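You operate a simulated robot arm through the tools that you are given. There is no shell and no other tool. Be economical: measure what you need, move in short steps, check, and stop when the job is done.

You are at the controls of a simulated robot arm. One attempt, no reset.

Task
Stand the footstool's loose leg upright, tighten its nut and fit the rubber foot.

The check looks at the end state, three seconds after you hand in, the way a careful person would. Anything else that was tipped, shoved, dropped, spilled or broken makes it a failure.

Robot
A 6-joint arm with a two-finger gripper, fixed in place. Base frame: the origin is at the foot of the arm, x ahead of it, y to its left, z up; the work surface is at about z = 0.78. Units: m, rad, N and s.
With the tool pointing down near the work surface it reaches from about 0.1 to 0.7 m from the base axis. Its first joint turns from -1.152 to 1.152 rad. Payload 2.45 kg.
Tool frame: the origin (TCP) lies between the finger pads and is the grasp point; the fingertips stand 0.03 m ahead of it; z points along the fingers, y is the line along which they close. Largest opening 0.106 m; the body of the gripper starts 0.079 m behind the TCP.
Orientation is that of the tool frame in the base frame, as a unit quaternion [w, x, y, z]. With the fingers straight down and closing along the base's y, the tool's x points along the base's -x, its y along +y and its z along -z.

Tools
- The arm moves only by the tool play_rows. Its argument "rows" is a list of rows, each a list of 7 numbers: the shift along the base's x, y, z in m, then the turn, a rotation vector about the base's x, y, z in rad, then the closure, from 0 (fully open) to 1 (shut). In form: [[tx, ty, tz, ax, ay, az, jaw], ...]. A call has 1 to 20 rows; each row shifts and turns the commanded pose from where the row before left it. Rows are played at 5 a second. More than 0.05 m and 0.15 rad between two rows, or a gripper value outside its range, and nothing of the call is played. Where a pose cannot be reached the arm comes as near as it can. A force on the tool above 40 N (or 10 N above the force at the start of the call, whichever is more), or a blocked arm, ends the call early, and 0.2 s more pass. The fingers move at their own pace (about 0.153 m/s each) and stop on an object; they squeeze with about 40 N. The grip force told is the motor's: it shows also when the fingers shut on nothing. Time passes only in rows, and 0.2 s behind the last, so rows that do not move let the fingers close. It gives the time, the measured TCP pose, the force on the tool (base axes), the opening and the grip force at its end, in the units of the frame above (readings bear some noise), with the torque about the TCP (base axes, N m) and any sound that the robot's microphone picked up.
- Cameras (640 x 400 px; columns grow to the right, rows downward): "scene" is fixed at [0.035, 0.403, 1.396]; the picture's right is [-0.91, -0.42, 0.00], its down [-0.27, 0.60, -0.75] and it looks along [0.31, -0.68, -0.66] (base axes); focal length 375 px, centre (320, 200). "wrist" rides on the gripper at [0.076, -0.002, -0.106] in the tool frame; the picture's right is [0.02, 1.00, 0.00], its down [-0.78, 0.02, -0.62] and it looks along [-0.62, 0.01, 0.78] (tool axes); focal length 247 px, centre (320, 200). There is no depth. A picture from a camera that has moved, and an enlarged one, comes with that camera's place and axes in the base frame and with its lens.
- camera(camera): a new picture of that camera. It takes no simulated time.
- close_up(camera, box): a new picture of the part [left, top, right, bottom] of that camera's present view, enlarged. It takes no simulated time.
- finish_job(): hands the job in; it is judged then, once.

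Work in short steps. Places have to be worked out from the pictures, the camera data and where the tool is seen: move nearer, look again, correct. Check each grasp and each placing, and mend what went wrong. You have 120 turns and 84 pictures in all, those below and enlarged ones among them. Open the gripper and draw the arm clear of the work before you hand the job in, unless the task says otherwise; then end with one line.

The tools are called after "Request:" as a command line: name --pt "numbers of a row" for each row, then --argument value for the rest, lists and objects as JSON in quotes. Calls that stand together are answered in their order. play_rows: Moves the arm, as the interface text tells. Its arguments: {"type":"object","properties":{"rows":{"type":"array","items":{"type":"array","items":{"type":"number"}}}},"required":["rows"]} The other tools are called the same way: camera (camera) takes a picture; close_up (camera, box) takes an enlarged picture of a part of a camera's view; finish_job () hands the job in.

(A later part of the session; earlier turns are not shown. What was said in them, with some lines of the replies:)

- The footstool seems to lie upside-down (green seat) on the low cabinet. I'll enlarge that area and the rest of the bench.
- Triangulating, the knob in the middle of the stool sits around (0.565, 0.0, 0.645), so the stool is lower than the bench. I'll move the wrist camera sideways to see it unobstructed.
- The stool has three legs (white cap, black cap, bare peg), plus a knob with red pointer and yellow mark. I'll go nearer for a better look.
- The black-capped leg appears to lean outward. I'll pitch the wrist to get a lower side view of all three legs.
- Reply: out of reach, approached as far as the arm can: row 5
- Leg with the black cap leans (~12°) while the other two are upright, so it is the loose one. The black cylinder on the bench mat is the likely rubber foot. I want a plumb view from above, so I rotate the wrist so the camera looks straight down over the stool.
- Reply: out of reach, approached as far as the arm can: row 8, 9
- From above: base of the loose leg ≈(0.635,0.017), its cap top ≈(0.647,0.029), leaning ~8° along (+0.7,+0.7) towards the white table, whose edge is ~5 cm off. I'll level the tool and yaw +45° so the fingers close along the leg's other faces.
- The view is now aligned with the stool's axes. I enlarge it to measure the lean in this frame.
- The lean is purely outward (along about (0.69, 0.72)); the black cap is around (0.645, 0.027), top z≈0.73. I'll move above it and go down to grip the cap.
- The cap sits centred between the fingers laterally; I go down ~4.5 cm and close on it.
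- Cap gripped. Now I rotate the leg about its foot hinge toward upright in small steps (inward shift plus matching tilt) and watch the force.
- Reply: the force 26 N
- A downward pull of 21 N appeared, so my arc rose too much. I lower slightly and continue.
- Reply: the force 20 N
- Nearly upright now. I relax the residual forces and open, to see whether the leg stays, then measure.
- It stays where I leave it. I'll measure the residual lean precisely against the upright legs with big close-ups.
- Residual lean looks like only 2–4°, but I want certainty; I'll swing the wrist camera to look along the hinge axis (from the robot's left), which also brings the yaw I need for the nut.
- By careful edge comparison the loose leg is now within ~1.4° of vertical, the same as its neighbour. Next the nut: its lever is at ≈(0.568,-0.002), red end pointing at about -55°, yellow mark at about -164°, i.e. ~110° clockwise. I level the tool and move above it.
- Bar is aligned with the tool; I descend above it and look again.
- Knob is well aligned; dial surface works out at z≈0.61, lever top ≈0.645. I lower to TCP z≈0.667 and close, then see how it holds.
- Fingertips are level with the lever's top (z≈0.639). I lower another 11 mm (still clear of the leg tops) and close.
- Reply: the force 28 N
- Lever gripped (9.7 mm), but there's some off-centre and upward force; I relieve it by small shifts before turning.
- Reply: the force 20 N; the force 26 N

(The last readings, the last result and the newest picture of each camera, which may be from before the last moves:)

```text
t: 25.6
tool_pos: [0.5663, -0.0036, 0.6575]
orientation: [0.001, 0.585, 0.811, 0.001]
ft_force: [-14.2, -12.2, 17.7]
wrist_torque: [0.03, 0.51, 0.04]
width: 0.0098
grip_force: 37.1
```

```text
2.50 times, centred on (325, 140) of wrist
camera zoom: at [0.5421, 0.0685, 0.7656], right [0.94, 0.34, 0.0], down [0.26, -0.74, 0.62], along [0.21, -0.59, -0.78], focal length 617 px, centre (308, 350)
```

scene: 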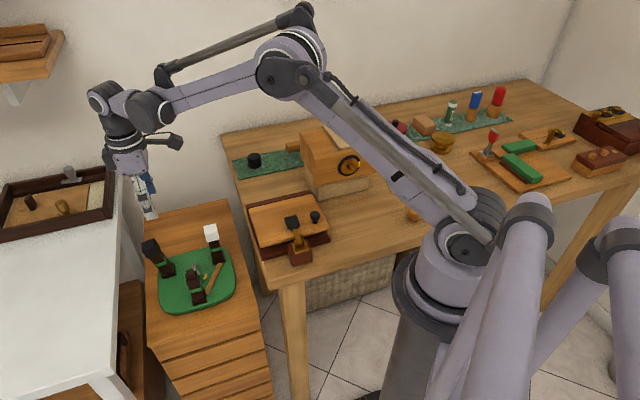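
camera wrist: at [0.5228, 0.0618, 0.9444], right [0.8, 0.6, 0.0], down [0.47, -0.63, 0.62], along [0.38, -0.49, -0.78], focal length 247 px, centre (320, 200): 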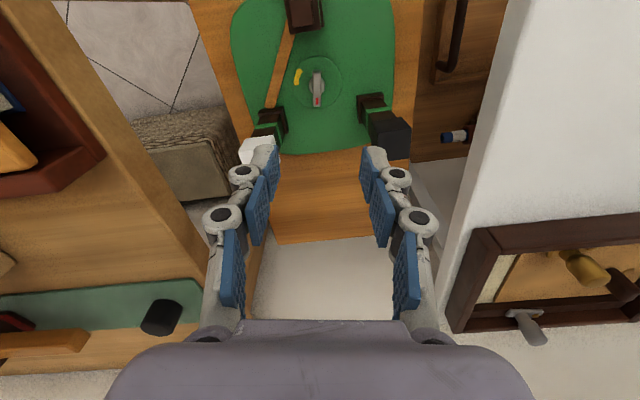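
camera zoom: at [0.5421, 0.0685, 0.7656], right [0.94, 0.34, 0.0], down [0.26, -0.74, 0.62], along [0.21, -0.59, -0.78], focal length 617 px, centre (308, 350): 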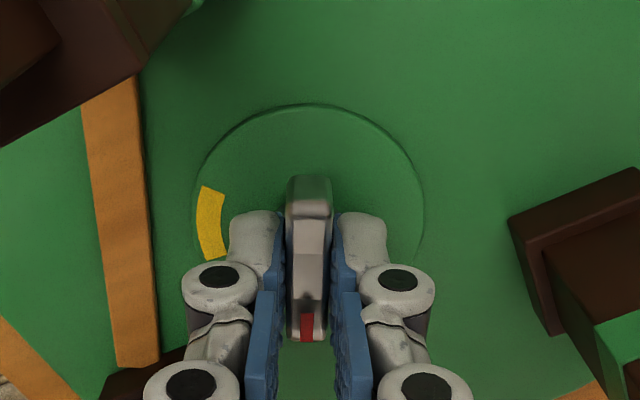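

The nut turns smoothly with the gripper. I continue clockwise.

Request:
play_rows --pt "0 0 0.0005 0 0 -0.12 1" --pt "-0.0005 0 0 0 0 -0.12 1" --pt "0 0 0 0 0 -0.12 1" --pt "0 0 0 0 0 -0.12 1" --pt "0 0 0 0 0 -0.12 1" --pt "0 0 0 0 0 -0.12 1" --pt "0 0 0 0 0 0 1"

Request:
close_up --camera "wrist" --box '[220, 60, 430, 220]'

Request:
close_up --camera "scene" --box '[130, 180, 270, 300]'

```text
t: 27.2
tool_pos: [0.5659, -0.0027, 0.6582]
orientation: [0.001, 0.834, 0.552, -0.003]
ft_force: [-22.6, -15.0, 8.2]
wrist_torque: [0.21, 0.37, 0.03]
width: 0.0099
grip_force: 38.0
```

```text
2.50 times, centred on (325, 140) of wrist
camera zoom: at [0.5946, 0.0683, 0.7653], right [0.93, -0.37, 0.0], down [-0.29, -0.73, 0.63], along [-0.23, -0.58, -0.78], focal length 617 px, centre (308, 350)
```

zoom: 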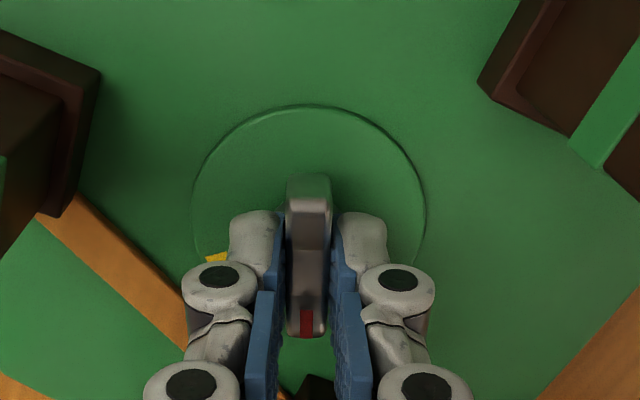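

```text
3.33 times, centred on (200, 240) of scene
camera zoom: at [0.0345, 0.4028, 1.3961], right [-0.91, -0.42, 0.0], down [-0.27, 0.6, -0.75], along [0.31, -0.68, -0.66], focal length 1251 px, centre (720, 67)
```

zoom: 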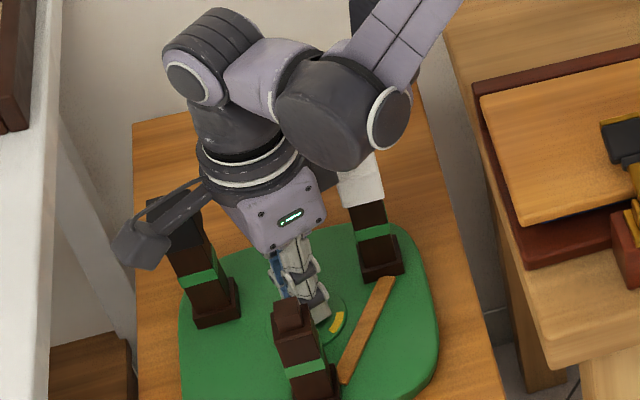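

Yaw is −113°; camera box clears the black cap by ~1.8 cm. I relieve the side force and turn further.

Request:
play_rows --pt "-0.0008 -0.0005 0.0003 0 0 -0.12 1" --pt "0 0 0 0 0 -0.12 1" --pt "0 0 0 0 0 -0.12 1" --pt "0 0 0 0 0 -0.12 1" --pt "0 0 0 0 0 -0.12 1" --pt "0 0 0 0 0 0 1"

Request:
close_up --camera "scene" --box '[150, 200, 250, 290]'

```text
t: 28.6
tool_pos: [0.5639, -0.0009, 0.6598]
orientation: [0.0, 0.959, 0.282, -0.003]
ft_force: [-22.9, 4.5, -17.1]
wrist_torque: [0.11, 0.59, 0.02]
width: 0.0097
grip_force: 37.1
```

```text
4.44 times, centred on (200, 245) of scene
camera zoom: at [0.035, 0.4031, 1.396], right [-0.91, -0.42, 0.0], down [-0.27, 0.6, -0.75], along [0.31, -0.68, -0.66], focal length 1668 px, centre (853, 0)
```

zoom: 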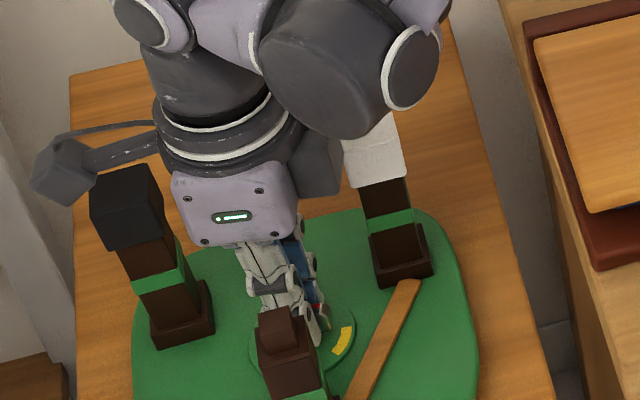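

Now at −147°; a bit more turn, then check pointer against the yellow mark.

Request:
play_rows --pt "-0.001 0.0 -0.001 0 0 -0.1 1" --pt "0 0 0 0 0 -0.08 1" --pt "0 0 0 0 0 0 1"

Request:
close_up --camera "wrist" --box '[220, 60, 430, 220]'

Request:
close_up --camera "scene" --box '[180, 250, 230, 300]'

```text
t: 29.4
tool_pos: [0.5639, -0.0008, 0.6592]
orientation: [0.001, 0.981, 0.195, -0.002]
ft_force: [-13.1, 14.7, 19.5]
wrist_torque: [0.17, 1.02, 0.06]
width: 0.0097
grip_force: 37.3
```

```text
2.50 times, centred on (325, 140) of wrist
camera zoom: at [0.6357, 0.03, 0.7664], right [0.4, -0.91, 0.0], down [-0.72, -0.31, 0.62], along [-0.57, -0.25, -0.78], focal length 617 px, centre (308, 350)
```

zoom: 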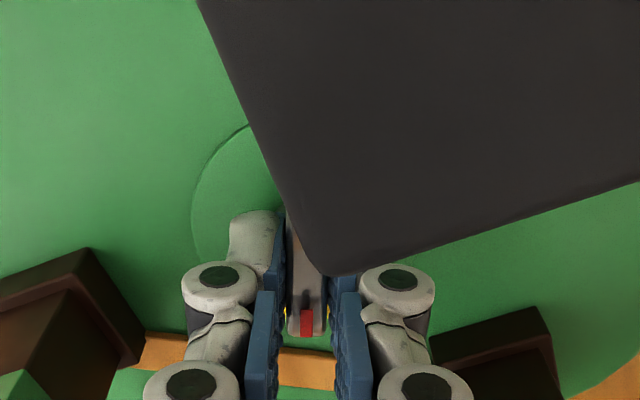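

```text
8.00 times, centred on (205, 275) of scene
camera zoom: at [0.0345, 0.4033, 1.3959], right [-0.91, -0.42, 0.0], down [-0.27, 0.6, -0.75], along [0.31, -0.68, -0.66], focal length 3003 px, centre (1240, -400)
```

zoom: 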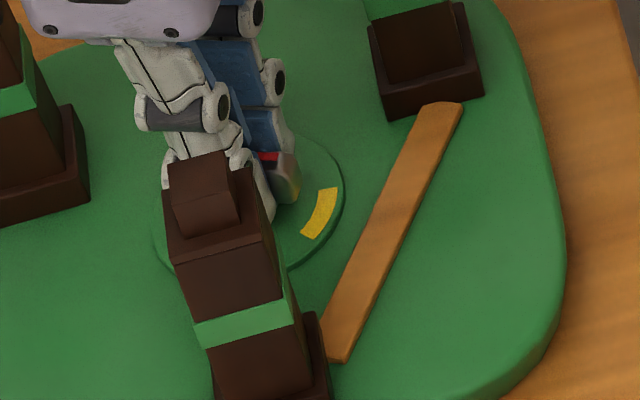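

Yellow shows on both sides of the red pointer — centred on the mark. I release and lift straight up, then look.

Request:
play_rows --pt "-0.0005 0.0005 0.0008 0 0 0 0.9" --pt "0 0 0 0 0 0 0.7" --pt "0 0 0 0 0 0 0.6" --pt "0 0 0.02 0 0 0 0.6" --pt "0 0 0.04 0 0 0 0.6" --pt "0 0 0.04 0 0 0 0.6" --pt "-0.02 0 0.04 0 0 0 0.5" --pt "-0.03 0 0.04 0 0 0 0.5" --pt "0 0 0 0 0 0 0.5"

Request:
close_up --camera "wrist" --box '[200, 0, 440, 190]'

Request:
close_up --camera "scene" --box '[140, 210, 240, 310]'

```text
t: 31.4
tool_pos: [0.5157, -0.0025, 0.8398]
orientation: [0.002, 0.981, 0.196, 0.0]
ft_force: [-1.0, -0.4, 0.2]
wrist_torque: [-0.02, 0.0, 0.03]
width: 0.053
grip_force: 0.1
```

```text
2.11 times, centred on (320, 95) of wrist
camera zoom: at [0.5877, 0.0277, 0.9477], right [0.4, -0.92, 0.0], down [-0.72, -0.31, 0.62], along [-0.57, -0.25, -0.78], focal length 520 px, centre (320, 421)
```

zoom: 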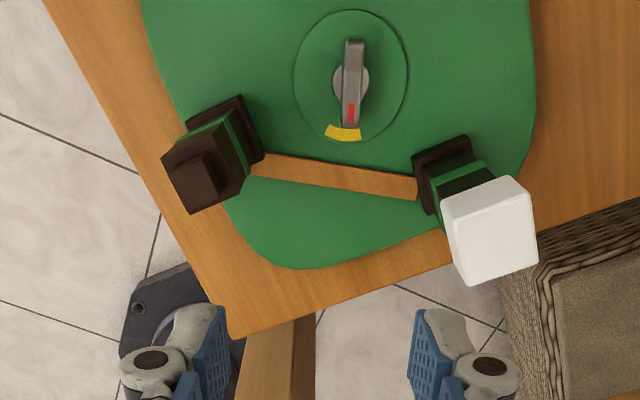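

```text
4.00 times, centred on (190, 260) of scene
camera zoom: at [0.035, 0.403, 1.396], right [-0.91, -0.42, 0.0], down [-0.27, 0.6, -0.75], along [0.31, -0.68, -0.66], focal length 1502 px, centre (840, -40)
```

zoom: 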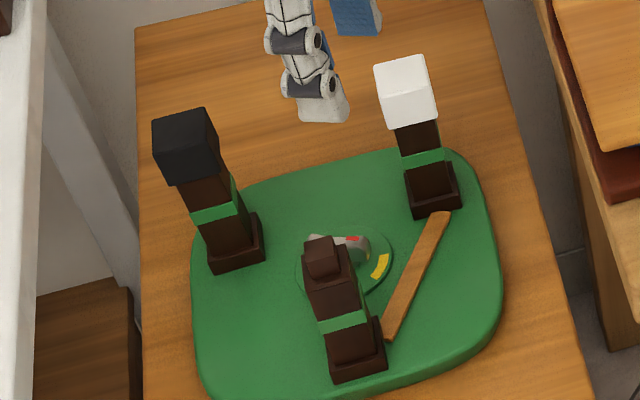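

Red pointer sits on the yellow mark and the leg is still upright. Now the rubber foot: I unwind the wrist and move up toward the black cylinder near (0.54,-0.28) on the bench.

Request:
play_rows --pt "0 -0.01 0.03 0 0 0.14 0.3" --pt "0 -0.02 0.03 0 0 0.14 0.2" --pt "0 -0.02 0.03 0 0 0.14 0.1" --pt "0 -0.02 0 0 0 0.14 0" --pt "0 -0.02 0 0 0 0.14 0" --pt "0 -0.02 0 0 0 0.14 0" --pt "0 -0.02 0 0 0 0.14 0" --pt "0 -0.02 0 0 0 0.14 0" --pt "0 -0.02 0 0 0 0.14 0" --pt "0 -0.02 0 0 0 0.14 0" --pt "0 -0.02 0 0 0 0.14 0" --pt "0 -0.02 0 0 0 0.14 0" --pt "0 -0.02 0 0 0 0.14 0" --pt "-0.02 0 0 0 0 0.14 0" --pt "-0.02 0 0 0 0 0 0" --pt "0 0 0 0 0 0 0"

Request:
camera --camera "wrist"

```text
t: 34.8
tool_pos: [0.4738, -0.2513, 0.9282]
orientation: [0.001, 0.383, 0.924, 0.002]
ft_force: [0.4, 0.8, -0.3]
wrist_torque: [0.02, 0.01, 0.0]
width: 0.106
grip_force: 0.0
```

```text
32 pictures are left
camera wrist: at [0.4201, -0.199, 1.0361], right [0.69, 0.72, 0.0], down [0.56, -0.55, 0.62], along [0.45, -0.43, -0.78], focal length 247 px, centre (320, 200)
```

wrist: 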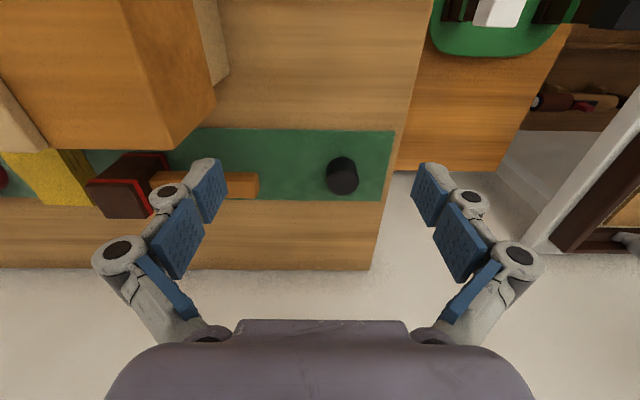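

Request:
close_up --camera "wrist" --box '[280, 120, 400, 220]'

Request:
close_up --camera "wrist" --box '[0, 110, 270, 270]'

```text
4.00 times, centred on (340, 170) of wrist
camera zoom: at [0.4201, -0.199, 1.0361], right [0.69, 0.72, 0.0], down [0.56, -0.55, 0.62], along [0.45, -0.43, -0.78], focal length 988 px, centre (240, 320)
```

zoom: 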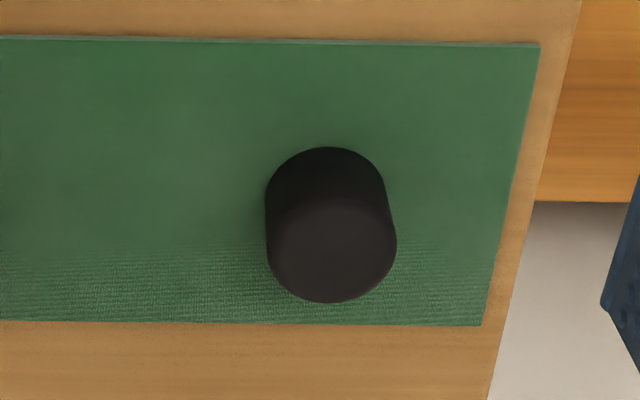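

```text
2.37 times, centred on (135, 190) of wrist
camera zoom: at [0.4201, -0.199, 1.0361], right [0.69, 0.72, 0.0], down [0.56, -0.55, 0.62], along [0.45, -0.43, -0.78], focal length 585 px, centre (758, 224)
```

zoom: 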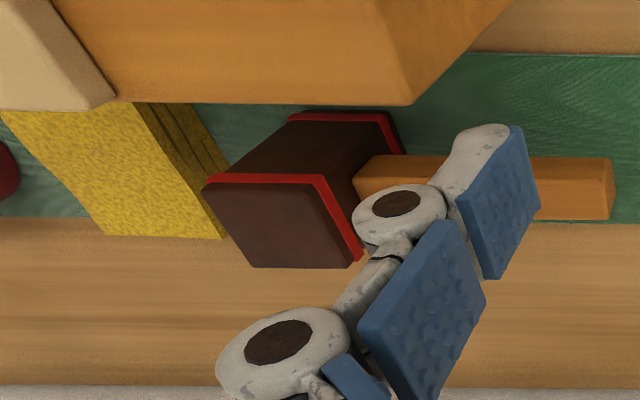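

Other items there are a mallet and a cloth; the black cylinder (∅≈35 mm) at ≈(0.5485,-0.2865) is the rubber foot. I go above it and check alignment.

Request:
play_rows --pt "0.025 -0.012 0 0 0 0 0.15" --pt "0.025 -0.012 0 0 0 0 0.3" --pt "0.025 -0.011 0 0 0 0 0.4" --pt "0 0 -0.03 0 0 0 0.4" --pt "0 0 -0.02 0 0 0 0.4" --pt "0 0 0 0 0 0 0.4"

Request:
camera --camera "wrist"

```text
t: 36.2
tool_pos: [0.5493, -0.2856, 0.879]
orientation: [0.001, 0.384, 0.923, 0.002]
ft_force: [-0.5, 0.2, 0.0]
wrist_torque: [0.02, 0.02, 0.0]
width: 0.0635
grip_force: 0.1
```

```text
29 pictures are left
camera wrist: at [0.4953, -0.2341, 0.9858], right [0.69, 0.72, 0.0], down [0.56, -0.55, 0.62], along [0.45, -0.43, -0.78], focal length 247 px, centre (320, 200)
```

wrist: 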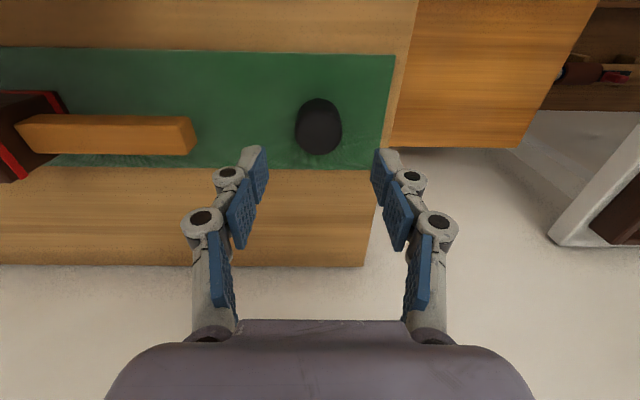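

Slight correction of ~4 mm back toward the camera, then down and grip.

Request:
play_rows --pt "-0.002 0.002 -0.02 0 0 0 0.4" --pt "0 0 -0.02 0 0 0 0.4" --pt "0 0 -0.011 0 0 0 0.4" --pt "0 0 0 0 0 0 0.55" --pt "0 0 0 0 0 0 0.7" --pt "0 0 0 0 0 0 0.85" --pt "0 0 0 0 0 0 0.85"

Request:
close_up --camera "wrist" --box '[220, 90, 420, 250]'

```text
t: 37.8
tool_pos: [0.5479, -0.2842, 0.8283]
orientation: [0.001, 0.384, 0.923, 0.002]
ft_force: [-3.2, -2.0, 4.8]
wrist_torque: [-0.16, 0.16, -0.02]
width: 0.0338
grip_force: 39.8
```

```text
2.50 times, centred on (320, 170) of wrist
camera zoom: at [0.4941, -0.2327, 0.9354], right [0.69, 0.72, 0.0], down [0.56, -0.55, 0.62], along [0.45, -0.43, -0.78], focal length 617 px, centre (320, 275)
```

zoom: 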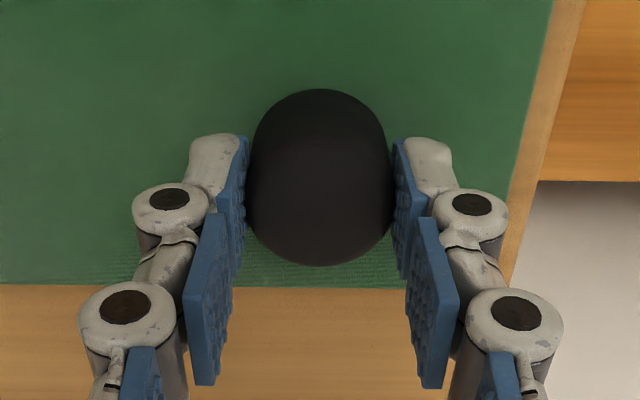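

Foot gripped (33.8 mm). I lift it and carry it to above the bare peg at ≈(0.517, 0.051).

Request:
play_rows --pt "0 0 0.02 0 0 0 0.85" --pt "0 0 0.04 0 0 0 0.85" --pt "-0.001 0.03 0.04 0 0 0 0.85" --pt "-0.003 0.04 0 0 0 0 0.85" --pt "-0.004 0.045 0 0 0 0 0.85" --pt "-0.004 0.045 0 0 0 0 0.85" --pt "-0.004 0.045 0 0 0 0 0.85" --pt "-0.005 0.045 0 0 0 0 0.85" --pt "-0.005 0.045 0 0 0 0 0.85" --pt "-0.005 0.04 0 0 0 0 0.85" --pt "0 0 -0.04 0 0 0 0.85" --pt "0 0 -0.03 0 0 0 0.85" --pt "0 0 0 0 0 0 0.85"

Request:
close_up --camera "wrist" --box '[200, 50, 440, 250]'

Request:
close_up --camera "scene" --box '[130, 200, 260, 310]'

```text
t: 40.6
tool_pos: [0.5179, 0.0477, 0.8595]
orientation: [0.001, 0.383, 0.924, 0.002]
ft_force: [1.0, 0.7, -0.2]
wrist_torque: [0.0, -0.01, -0.01]
width: 0.0339
grip_force: 40.2
```

```text
2.00 times, centred on (320, 150) of wrist
camera zoom: at [0.4635, 0.1006, 0.9651], right [0.69, 0.72, 0.0], down [0.56, -0.55, 0.62], along [0.45, -0.43, -0.78], focal length 494 px, centre (320, 300)
```

zoom: 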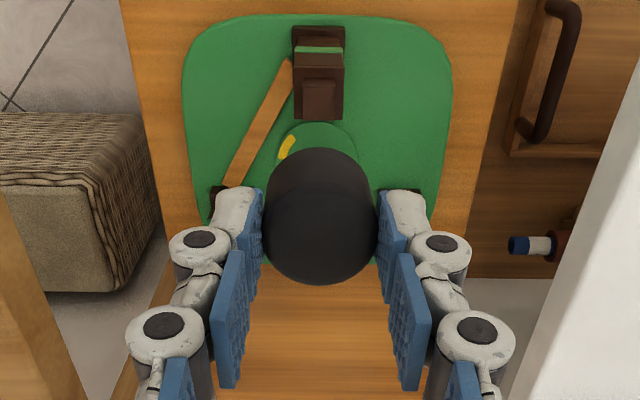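

```text
3.64 times, centred on (195, 255) of scene
camera zoom: at [0.035, 0.403, 1.396], right [-0.91, -0.42, 0.0], down [-0.27, 0.6, -0.75], along [0.31, -0.68, -0.66], focal length 1365 px, centre (774, 0)
```

zoom: 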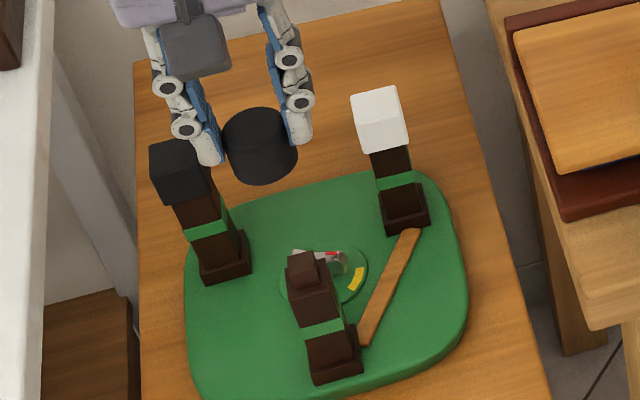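

In the wrist view foot and peg line up (both 0.072 m ahead of the camera axis foot). I descend until the foot's bottom is just over the peg and recheck.

Request:
play_rows --pt "0 0 -0.03 0 0 0 0.85" --pt "0 0 -0.03 0 0 0 0.85" --pt "0 0 -0.02 0 0 0 0.85" --pt "0 0 0 0 0 0 0.85"

Request:
close_up --camera "wrist" --box '[220, 50, 420, 230]'

Request:
close_up --camera "scene" --box '[170, 230, 230, 290]'

```text
t: 41.6
tool_pos: [0.5164, 0.0494, 0.777]
orientation: [0.001, 0.384, 0.923, 0.002]
ft_force: [0.1, -1.0, -0.1]
wrist_torque: [-0.01, 0.01, -0.02]
width: 0.0339
grip_force: 39.9
```

```text
2.22 times, centred on (320, 140) of wrist
camera zoom: at [0.4623, 0.1017, 0.8833], right [0.69, 0.72, 0.0], down [0.56, -0.55, 0.62], along [0.45, -0.43, -0.78], focal length 549 px, centre (320, 333)
```

zoom: 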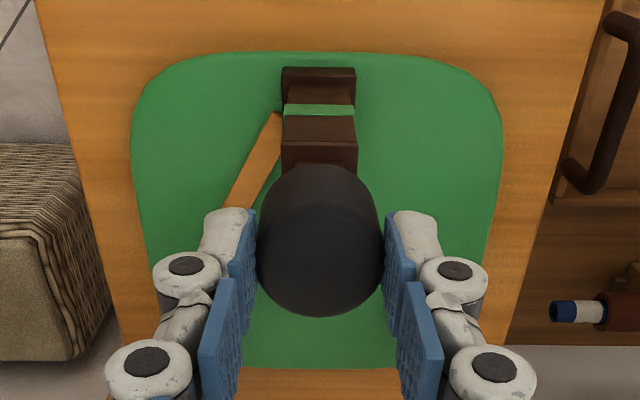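

```text
6.67 times, centred on (200, 260) of scene
camera zoom: at [0.035, 0.403, 1.396], right [-0.91, -0.42, 0.0], down [-0.27, 0.6, -0.75], along [0.31, -0.68, -0.66], focal length 2502 px, centre (1120, -200)
```

zoom: 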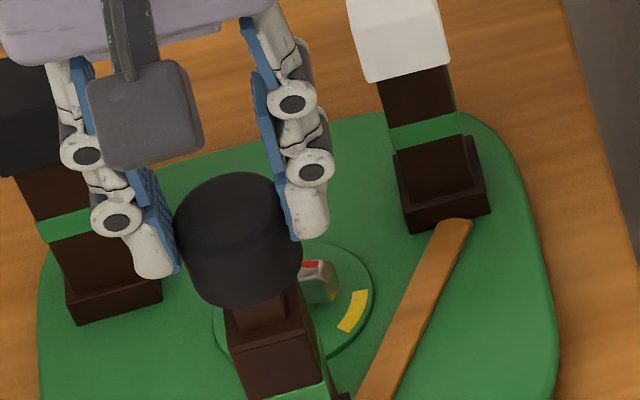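

Alignment looks right from both cameras. I lower slowly, watching force.

Request:
play_rows --pt "0 0 -0.005 0 0 0 0.85" --pt "0 0 -0.005 0 0 0 0.85" --pt "0 0 -0.004 0 0 0 0.85" --pt "0 0 -0.004 0 0 0 0.85" --pt "0 0 0 0 0 0 0.85"

Request:
close_up --camera "scene" --box '[170, 230, 230, 290]'

```text
t: 42.8
tool_pos: [0.5167, 0.0508, 0.7611]
orientation: [0.001, 0.383, 0.924, 0.003]
ft_force: [-10.7, 12.0, 2.3]
wrist_torque: [0.57, 0.53, -0.03]
width: 0.0341
grip_force: 39.8
```

```text
6.67 times, centred on (200, 260) of scene
camera zoom: at [0.0348, 0.4033, 1.3959], right [-0.91, -0.42, 0.0], down [-0.27, 0.6, -0.75], along [0.31, -0.68, -0.66], focal length 2502 px, centre (1120, -200)
```

zoom: 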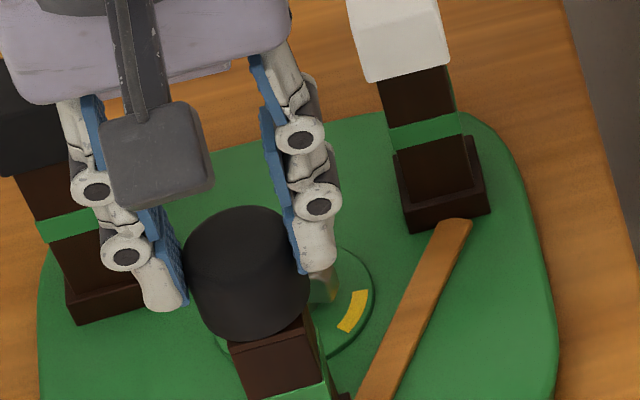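

Lateral force with almost no vertical force: the peg is entering the socket, slightly off. I shift ~1 mm along the force and continue down.

Request:
play_rows --pt "-0.0008 0.0009 0 0 0 0 0.85" --pt "0 0 -0.003 0 0 0 0.85" --pt "0 0 -0.003 0 0 0 0.85" --pt "0 0 0 0 0 0 0.85"

```text
t: 43.6
tool_pos: [0.5133, 0.051, 0.7577]
orientation: [-0.002, 0.385, 0.923, 0.002]
ft_force: [-4.0, 0.3, 9.0]
wrist_torque: [-0.04, -0.01, -0.02]
width: 0.0342
grip_force: 40.2
stopped in row 3: the force on the tool passed its limit at 50 N (the readings are from after the stop); the commanded pose is now the measured one
```

Request:
close_up --camera "scene" --box '[180, 240, 230, 300]'

Request:
close_up --camera "wrist" --box '[220, 50, 420, 230]'

```text
6.67 times, centred on (205, 270) of scene
camera zoom: at [0.0349, 0.403, 1.396], right [-0.91, -0.42, 0.0], down [-0.27, 0.6, -0.75], along [0.31, -0.68, -0.66], focal length 2502 px, centre (1087, -267)
```

zoom: 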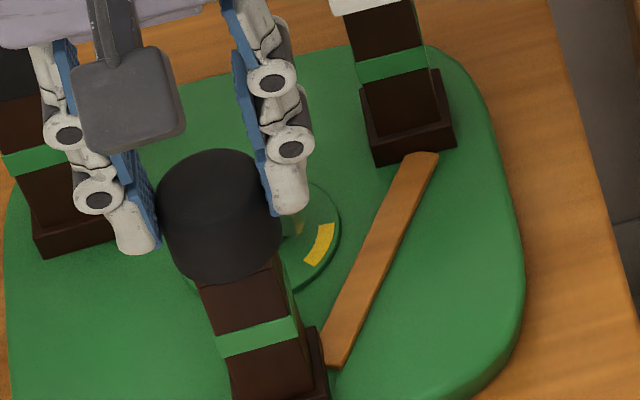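

```text
2.22 times, centred on (320, 140) of wrist
camera zoom: at [0.4606, 0.104, 0.8655], right [0.69, 0.72, 0.0], down [0.56, -0.55, 0.62], along [0.45, -0.43, -0.79], focal length 549 px, centre (320, 333)
```

zoom: 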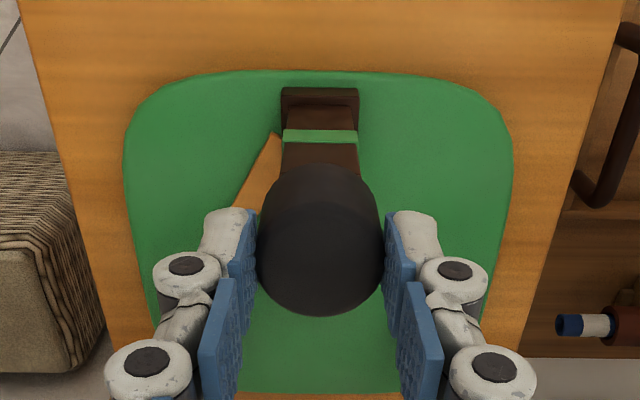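

The foot covers the peg. I press gently a bit more to confirm it's bottomed.

Request:
play_rows --pt "0 0 -0.001 0 0 0 0.85" --pt "0 0 -0.001 0 0 0 0.85" --pt "0 0 0 0 0 0 0.85"

Request:
close_up --camera "scene" --box '[185, 255, 215, 285]'

```text
t: 44.1
tool_pos: [0.5137, 0.052, 0.7578]
orientation: [-0.002, 0.385, 0.923, 0.0]
ft_force: [-1.8, 0.0, 8.0]
wrist_torque: [0.0, -0.01, 0.01]
width: 0.0342
grip_force: 40.2
stopped in row 2: the force on the tool passed its limit at 45 N (the readings are from after the stop); the commanded pose is now the measured one
```

```text
13.33 times, centred on (200, 270) of scene
camera zoom: at [0.0349, 0.403, 1.396], right [-0.91, -0.42, 0.0], down [-0.27, 0.6, -0.75], along [0.31, -0.68, -0.66], focal length 5005 px, centre (1920, -733)
```

zoom: 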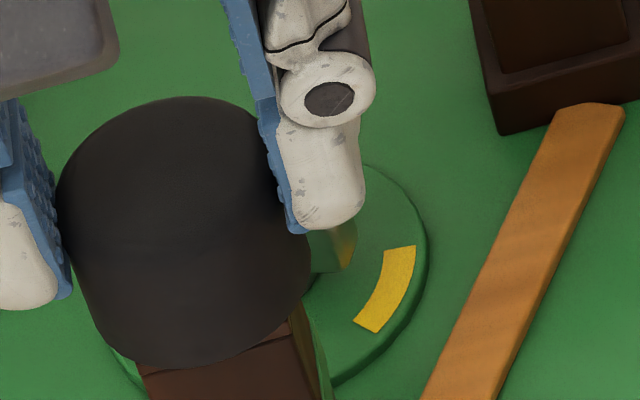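

It's hard-stopped with the foot bottom overhanging the shoulder, so it appears seated. I release, withdraw upward and inspect.

Request:
play_rows --pt "0 0 0 0 0 0 0.7" --pt "0 0 0 0 0 0 0.55" --pt "0 0 0 0 0 0 0.45" --pt "0 0 0.02 0 0 0 0.4" --pt "0 0 0.04 0 0 0 0.4" --pt "-0.02 0.02 0.03 0 0 0 0.4" --pt "-0.02 0.03 0 -0.1 -0.1 0 0.4" --pt "-0.02 0.03 -0.01 -0.1 -0.1 0 0.4" --pt "0 0.02 -0.01 -0.1 -0.1 0 0.4" --pt "0 0 0 0 0 0 0.4"

Request:
camera --camera "wrist"

Request:
close_up --camera "scene" --box '[140, 210, 240, 310]'

```text
t: 46.3
tool_pos: [0.454, 0.1533, 0.8286]
orientation: [0.194, 0.376, 0.903, -0.079]
ft_force: [0.3, -0.3, -0.1]
wrist_torque: [-0.04, 0.0, 0.03]
width: 0.0639
grip_force: 0.3
```

```text
19 pictures are left
camera wrist: at [0.3748, 0.2323, 0.8939], right [0.7, 0.72, -0.01], down [0.33, -0.32, 0.89], along [0.64, -0.62, -0.46], focal length 247 px, centre (320, 200)
```

wrist: 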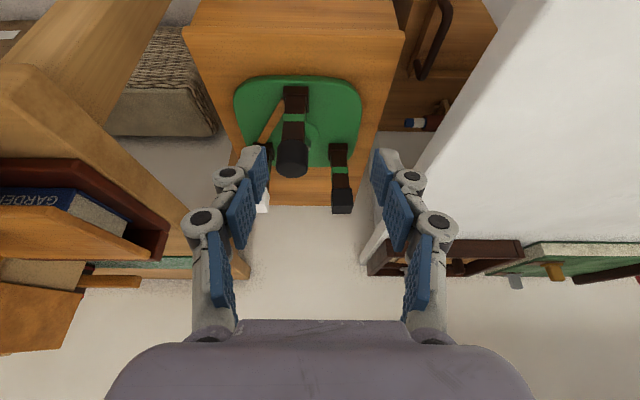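

```text
4.00 times, centred on (190, 260) of scene
camera zoom: at [0.035, 0.4031, 1.396], right [-0.91, -0.42, 0.0], down [-0.28, 0.6, -0.75], along [0.31, -0.68, -0.66], focal length 1502 px, centre (840, -40)
```

zoom: 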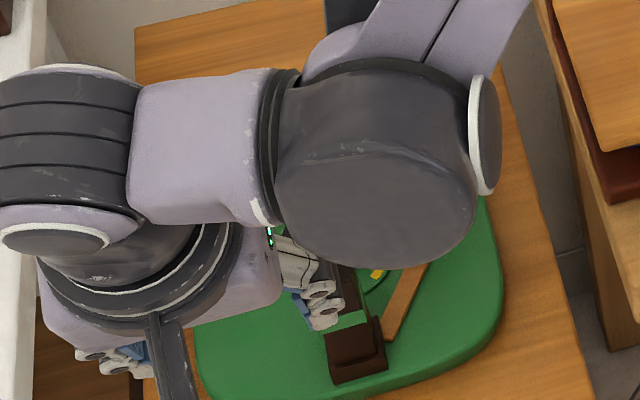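

Request:
close_up --camera "wrist" --box '[250, 75, 360, 220]'

Request:
close_up --camera "wrist" --box '[265, 110, 325, 185]'

```text
2.76 times, centred on (305, 148) of wrist
camera zoom: at [0.3748, 0.2323, 0.8939], right [0.7, 0.72, -0.01], down [0.33, -0.32, 0.89], along [0.64, -0.62, -0.46], focal length 681 px, centre (361, 345)
```

zoom: 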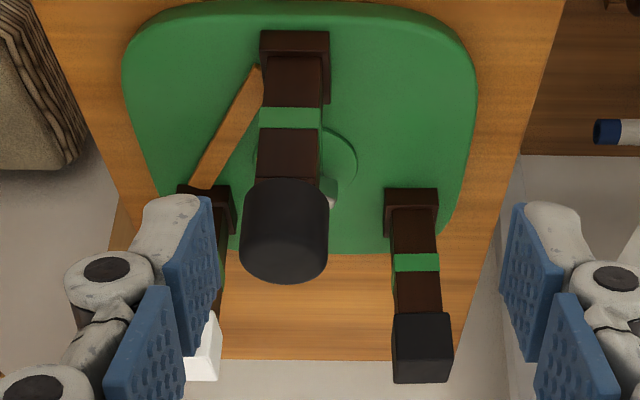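

```text
5.33 times, centred on (295, 148) of wrist
camera zoom: at [0.3748, 0.2323, 0.8939], right [0.7, 0.72, -0.01], down [0.33, -0.32, 0.89], along [0.64, -0.62, -0.46], focal length 1317 px, centre (453, 480)
```

zoom: 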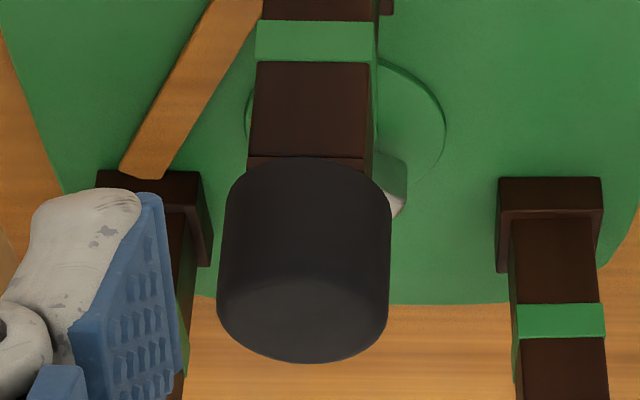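

The foot sits square on its peg, and the formerly loose leg is parallel to the neighbouring one. I draw the arm up and away and take a last look.

Request:
play_rows --pt "-0.01 0 0.03 0.1 0.1 0 0.2" --pt "-0.01 0 0.04 0.1 0.1 0 0" --pt "-0.01 -0.01 0.04 0.1 0.1 0 0" --pt "-0.01 -0.03 0.04 0 0 0.1 0" --pt "-0.01 -0.04 0.03 0 0 0.1 0" --pt "0 -0.04 0 0 0 0.1 0" --pt "0 -0.04 0 0 0 0.1 0" --pt "0 -0.04 0 0 0 0.1 0" --pt "0 -0.04 0 0 0 0.1 0" --pt "0 -0.04 0 0 0 0.1 0" --pt "0 -0.04 0 0 0 0 0" --pt "0 0 0 0 0 0 0"

Request:
camera --camera "scene"

Request:
close_up --camera "scene" --box '[140, 210, 240, 310]'

```text
refused: row 4 steps farther than a row can; nothing moved
```

```text
15 pictures are left
```

scene: 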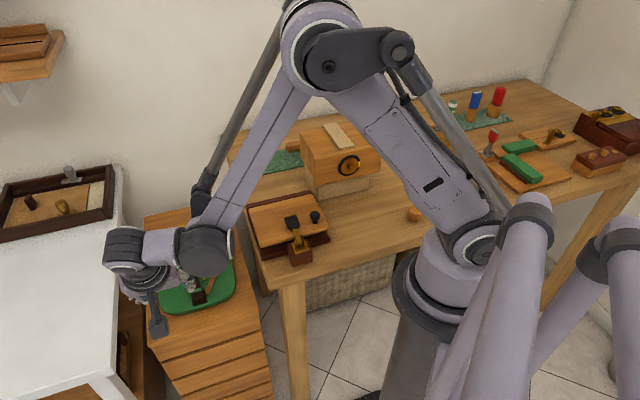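

```text
4.00 times, centred on (190, 260) of scene
camera zoom: at [0.035, 0.4031, 1.396], right [-0.91, -0.42, 0.0], down [-0.28, 0.6, -0.75], along [0.31, -0.68, -0.66], focal length 1502 px, centre (840, -40)
```

zoom: 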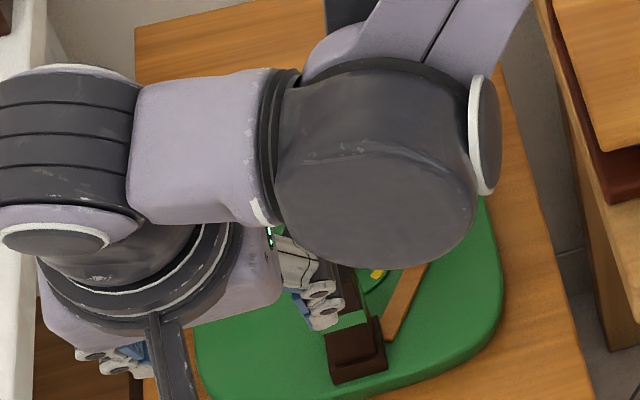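

One step was too long, so nothing moved; I repeat with smaller steps.

Request:
play_rows --pt "-0.01 0 0.03 0.09 0.09 0 0.2" --pt "-0.01 0 0.035 0.09 0.09 0 0" --pt "-0.01 -0.01 0.035 0.09 0.09 0 0" --pt "0 -0.02 0.03 0.03 0.03 0.1 0" --pt "0 -0.03 0.03 0 0 0.1 0" --pt "0 -0.04 0 0 0 0.1 0" --pt "0 -0.04 0 0 0 0.1 0" --pt "0 -0.04 0 0 0 0.1 0" --pt "0 -0.04 0 0 0 0.1 0" --pt "0 -0.04 0 0 0 0.1 0" --pt "0 -0.04 0 0 0 0 0" --pt "0 -0.02 0 0 0 0 0" --pt "0 0 0 0 0 0 0"

Request:
camera --camera "scene"

Request:
close_up --camera "scene" --box '[140, 210, 240, 310]'

```text
t: 49.1
tool_pos: [0.4244, -0.1673, 0.9861]
orientation: [-0.002, 0.044, 0.999, 0.002]
ft_force: [-0.6, -0.9, 0.1]
wrist_torque: [0.03, 0.03, 0.01]
width: 0.1059
grip_force: 0.0
```

```text
13 pictures are left
```

scene: 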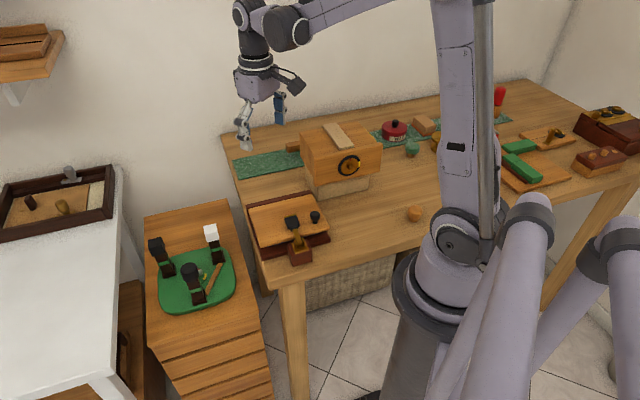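

```text
4.00 times, centred on (190, 260) of scene
camera zoom: at [0.0351, 0.403, 1.396], right [-0.91, -0.42, 0.0], down [-0.27, 0.6, -0.75], along [0.31, -0.68, -0.66], focal length 1502 px, centre (840, -40)
```

zoom: 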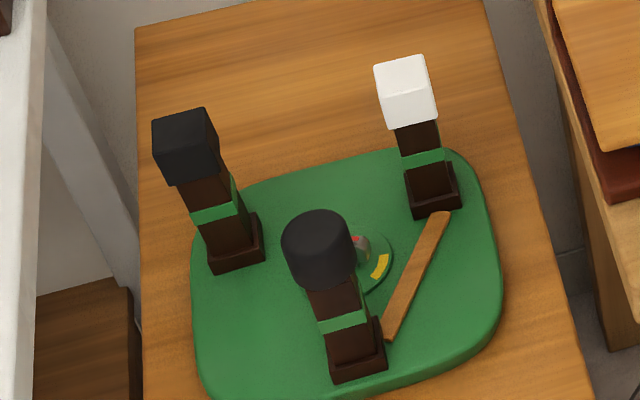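

The stool now has three upright legs, the pointer is on the mark, the foot is in place, and nothing else has moved. I hand in.

Request:
finish_job

```text
The job is handed in.
```

I stood the loose leg upright (parallel to its neighbour within what I could measure), turned the nut clockwise until its pointer sat on the yellow mark, and fitted the black rubber foot on the bare peg. The gripper is open and the arm is clear.
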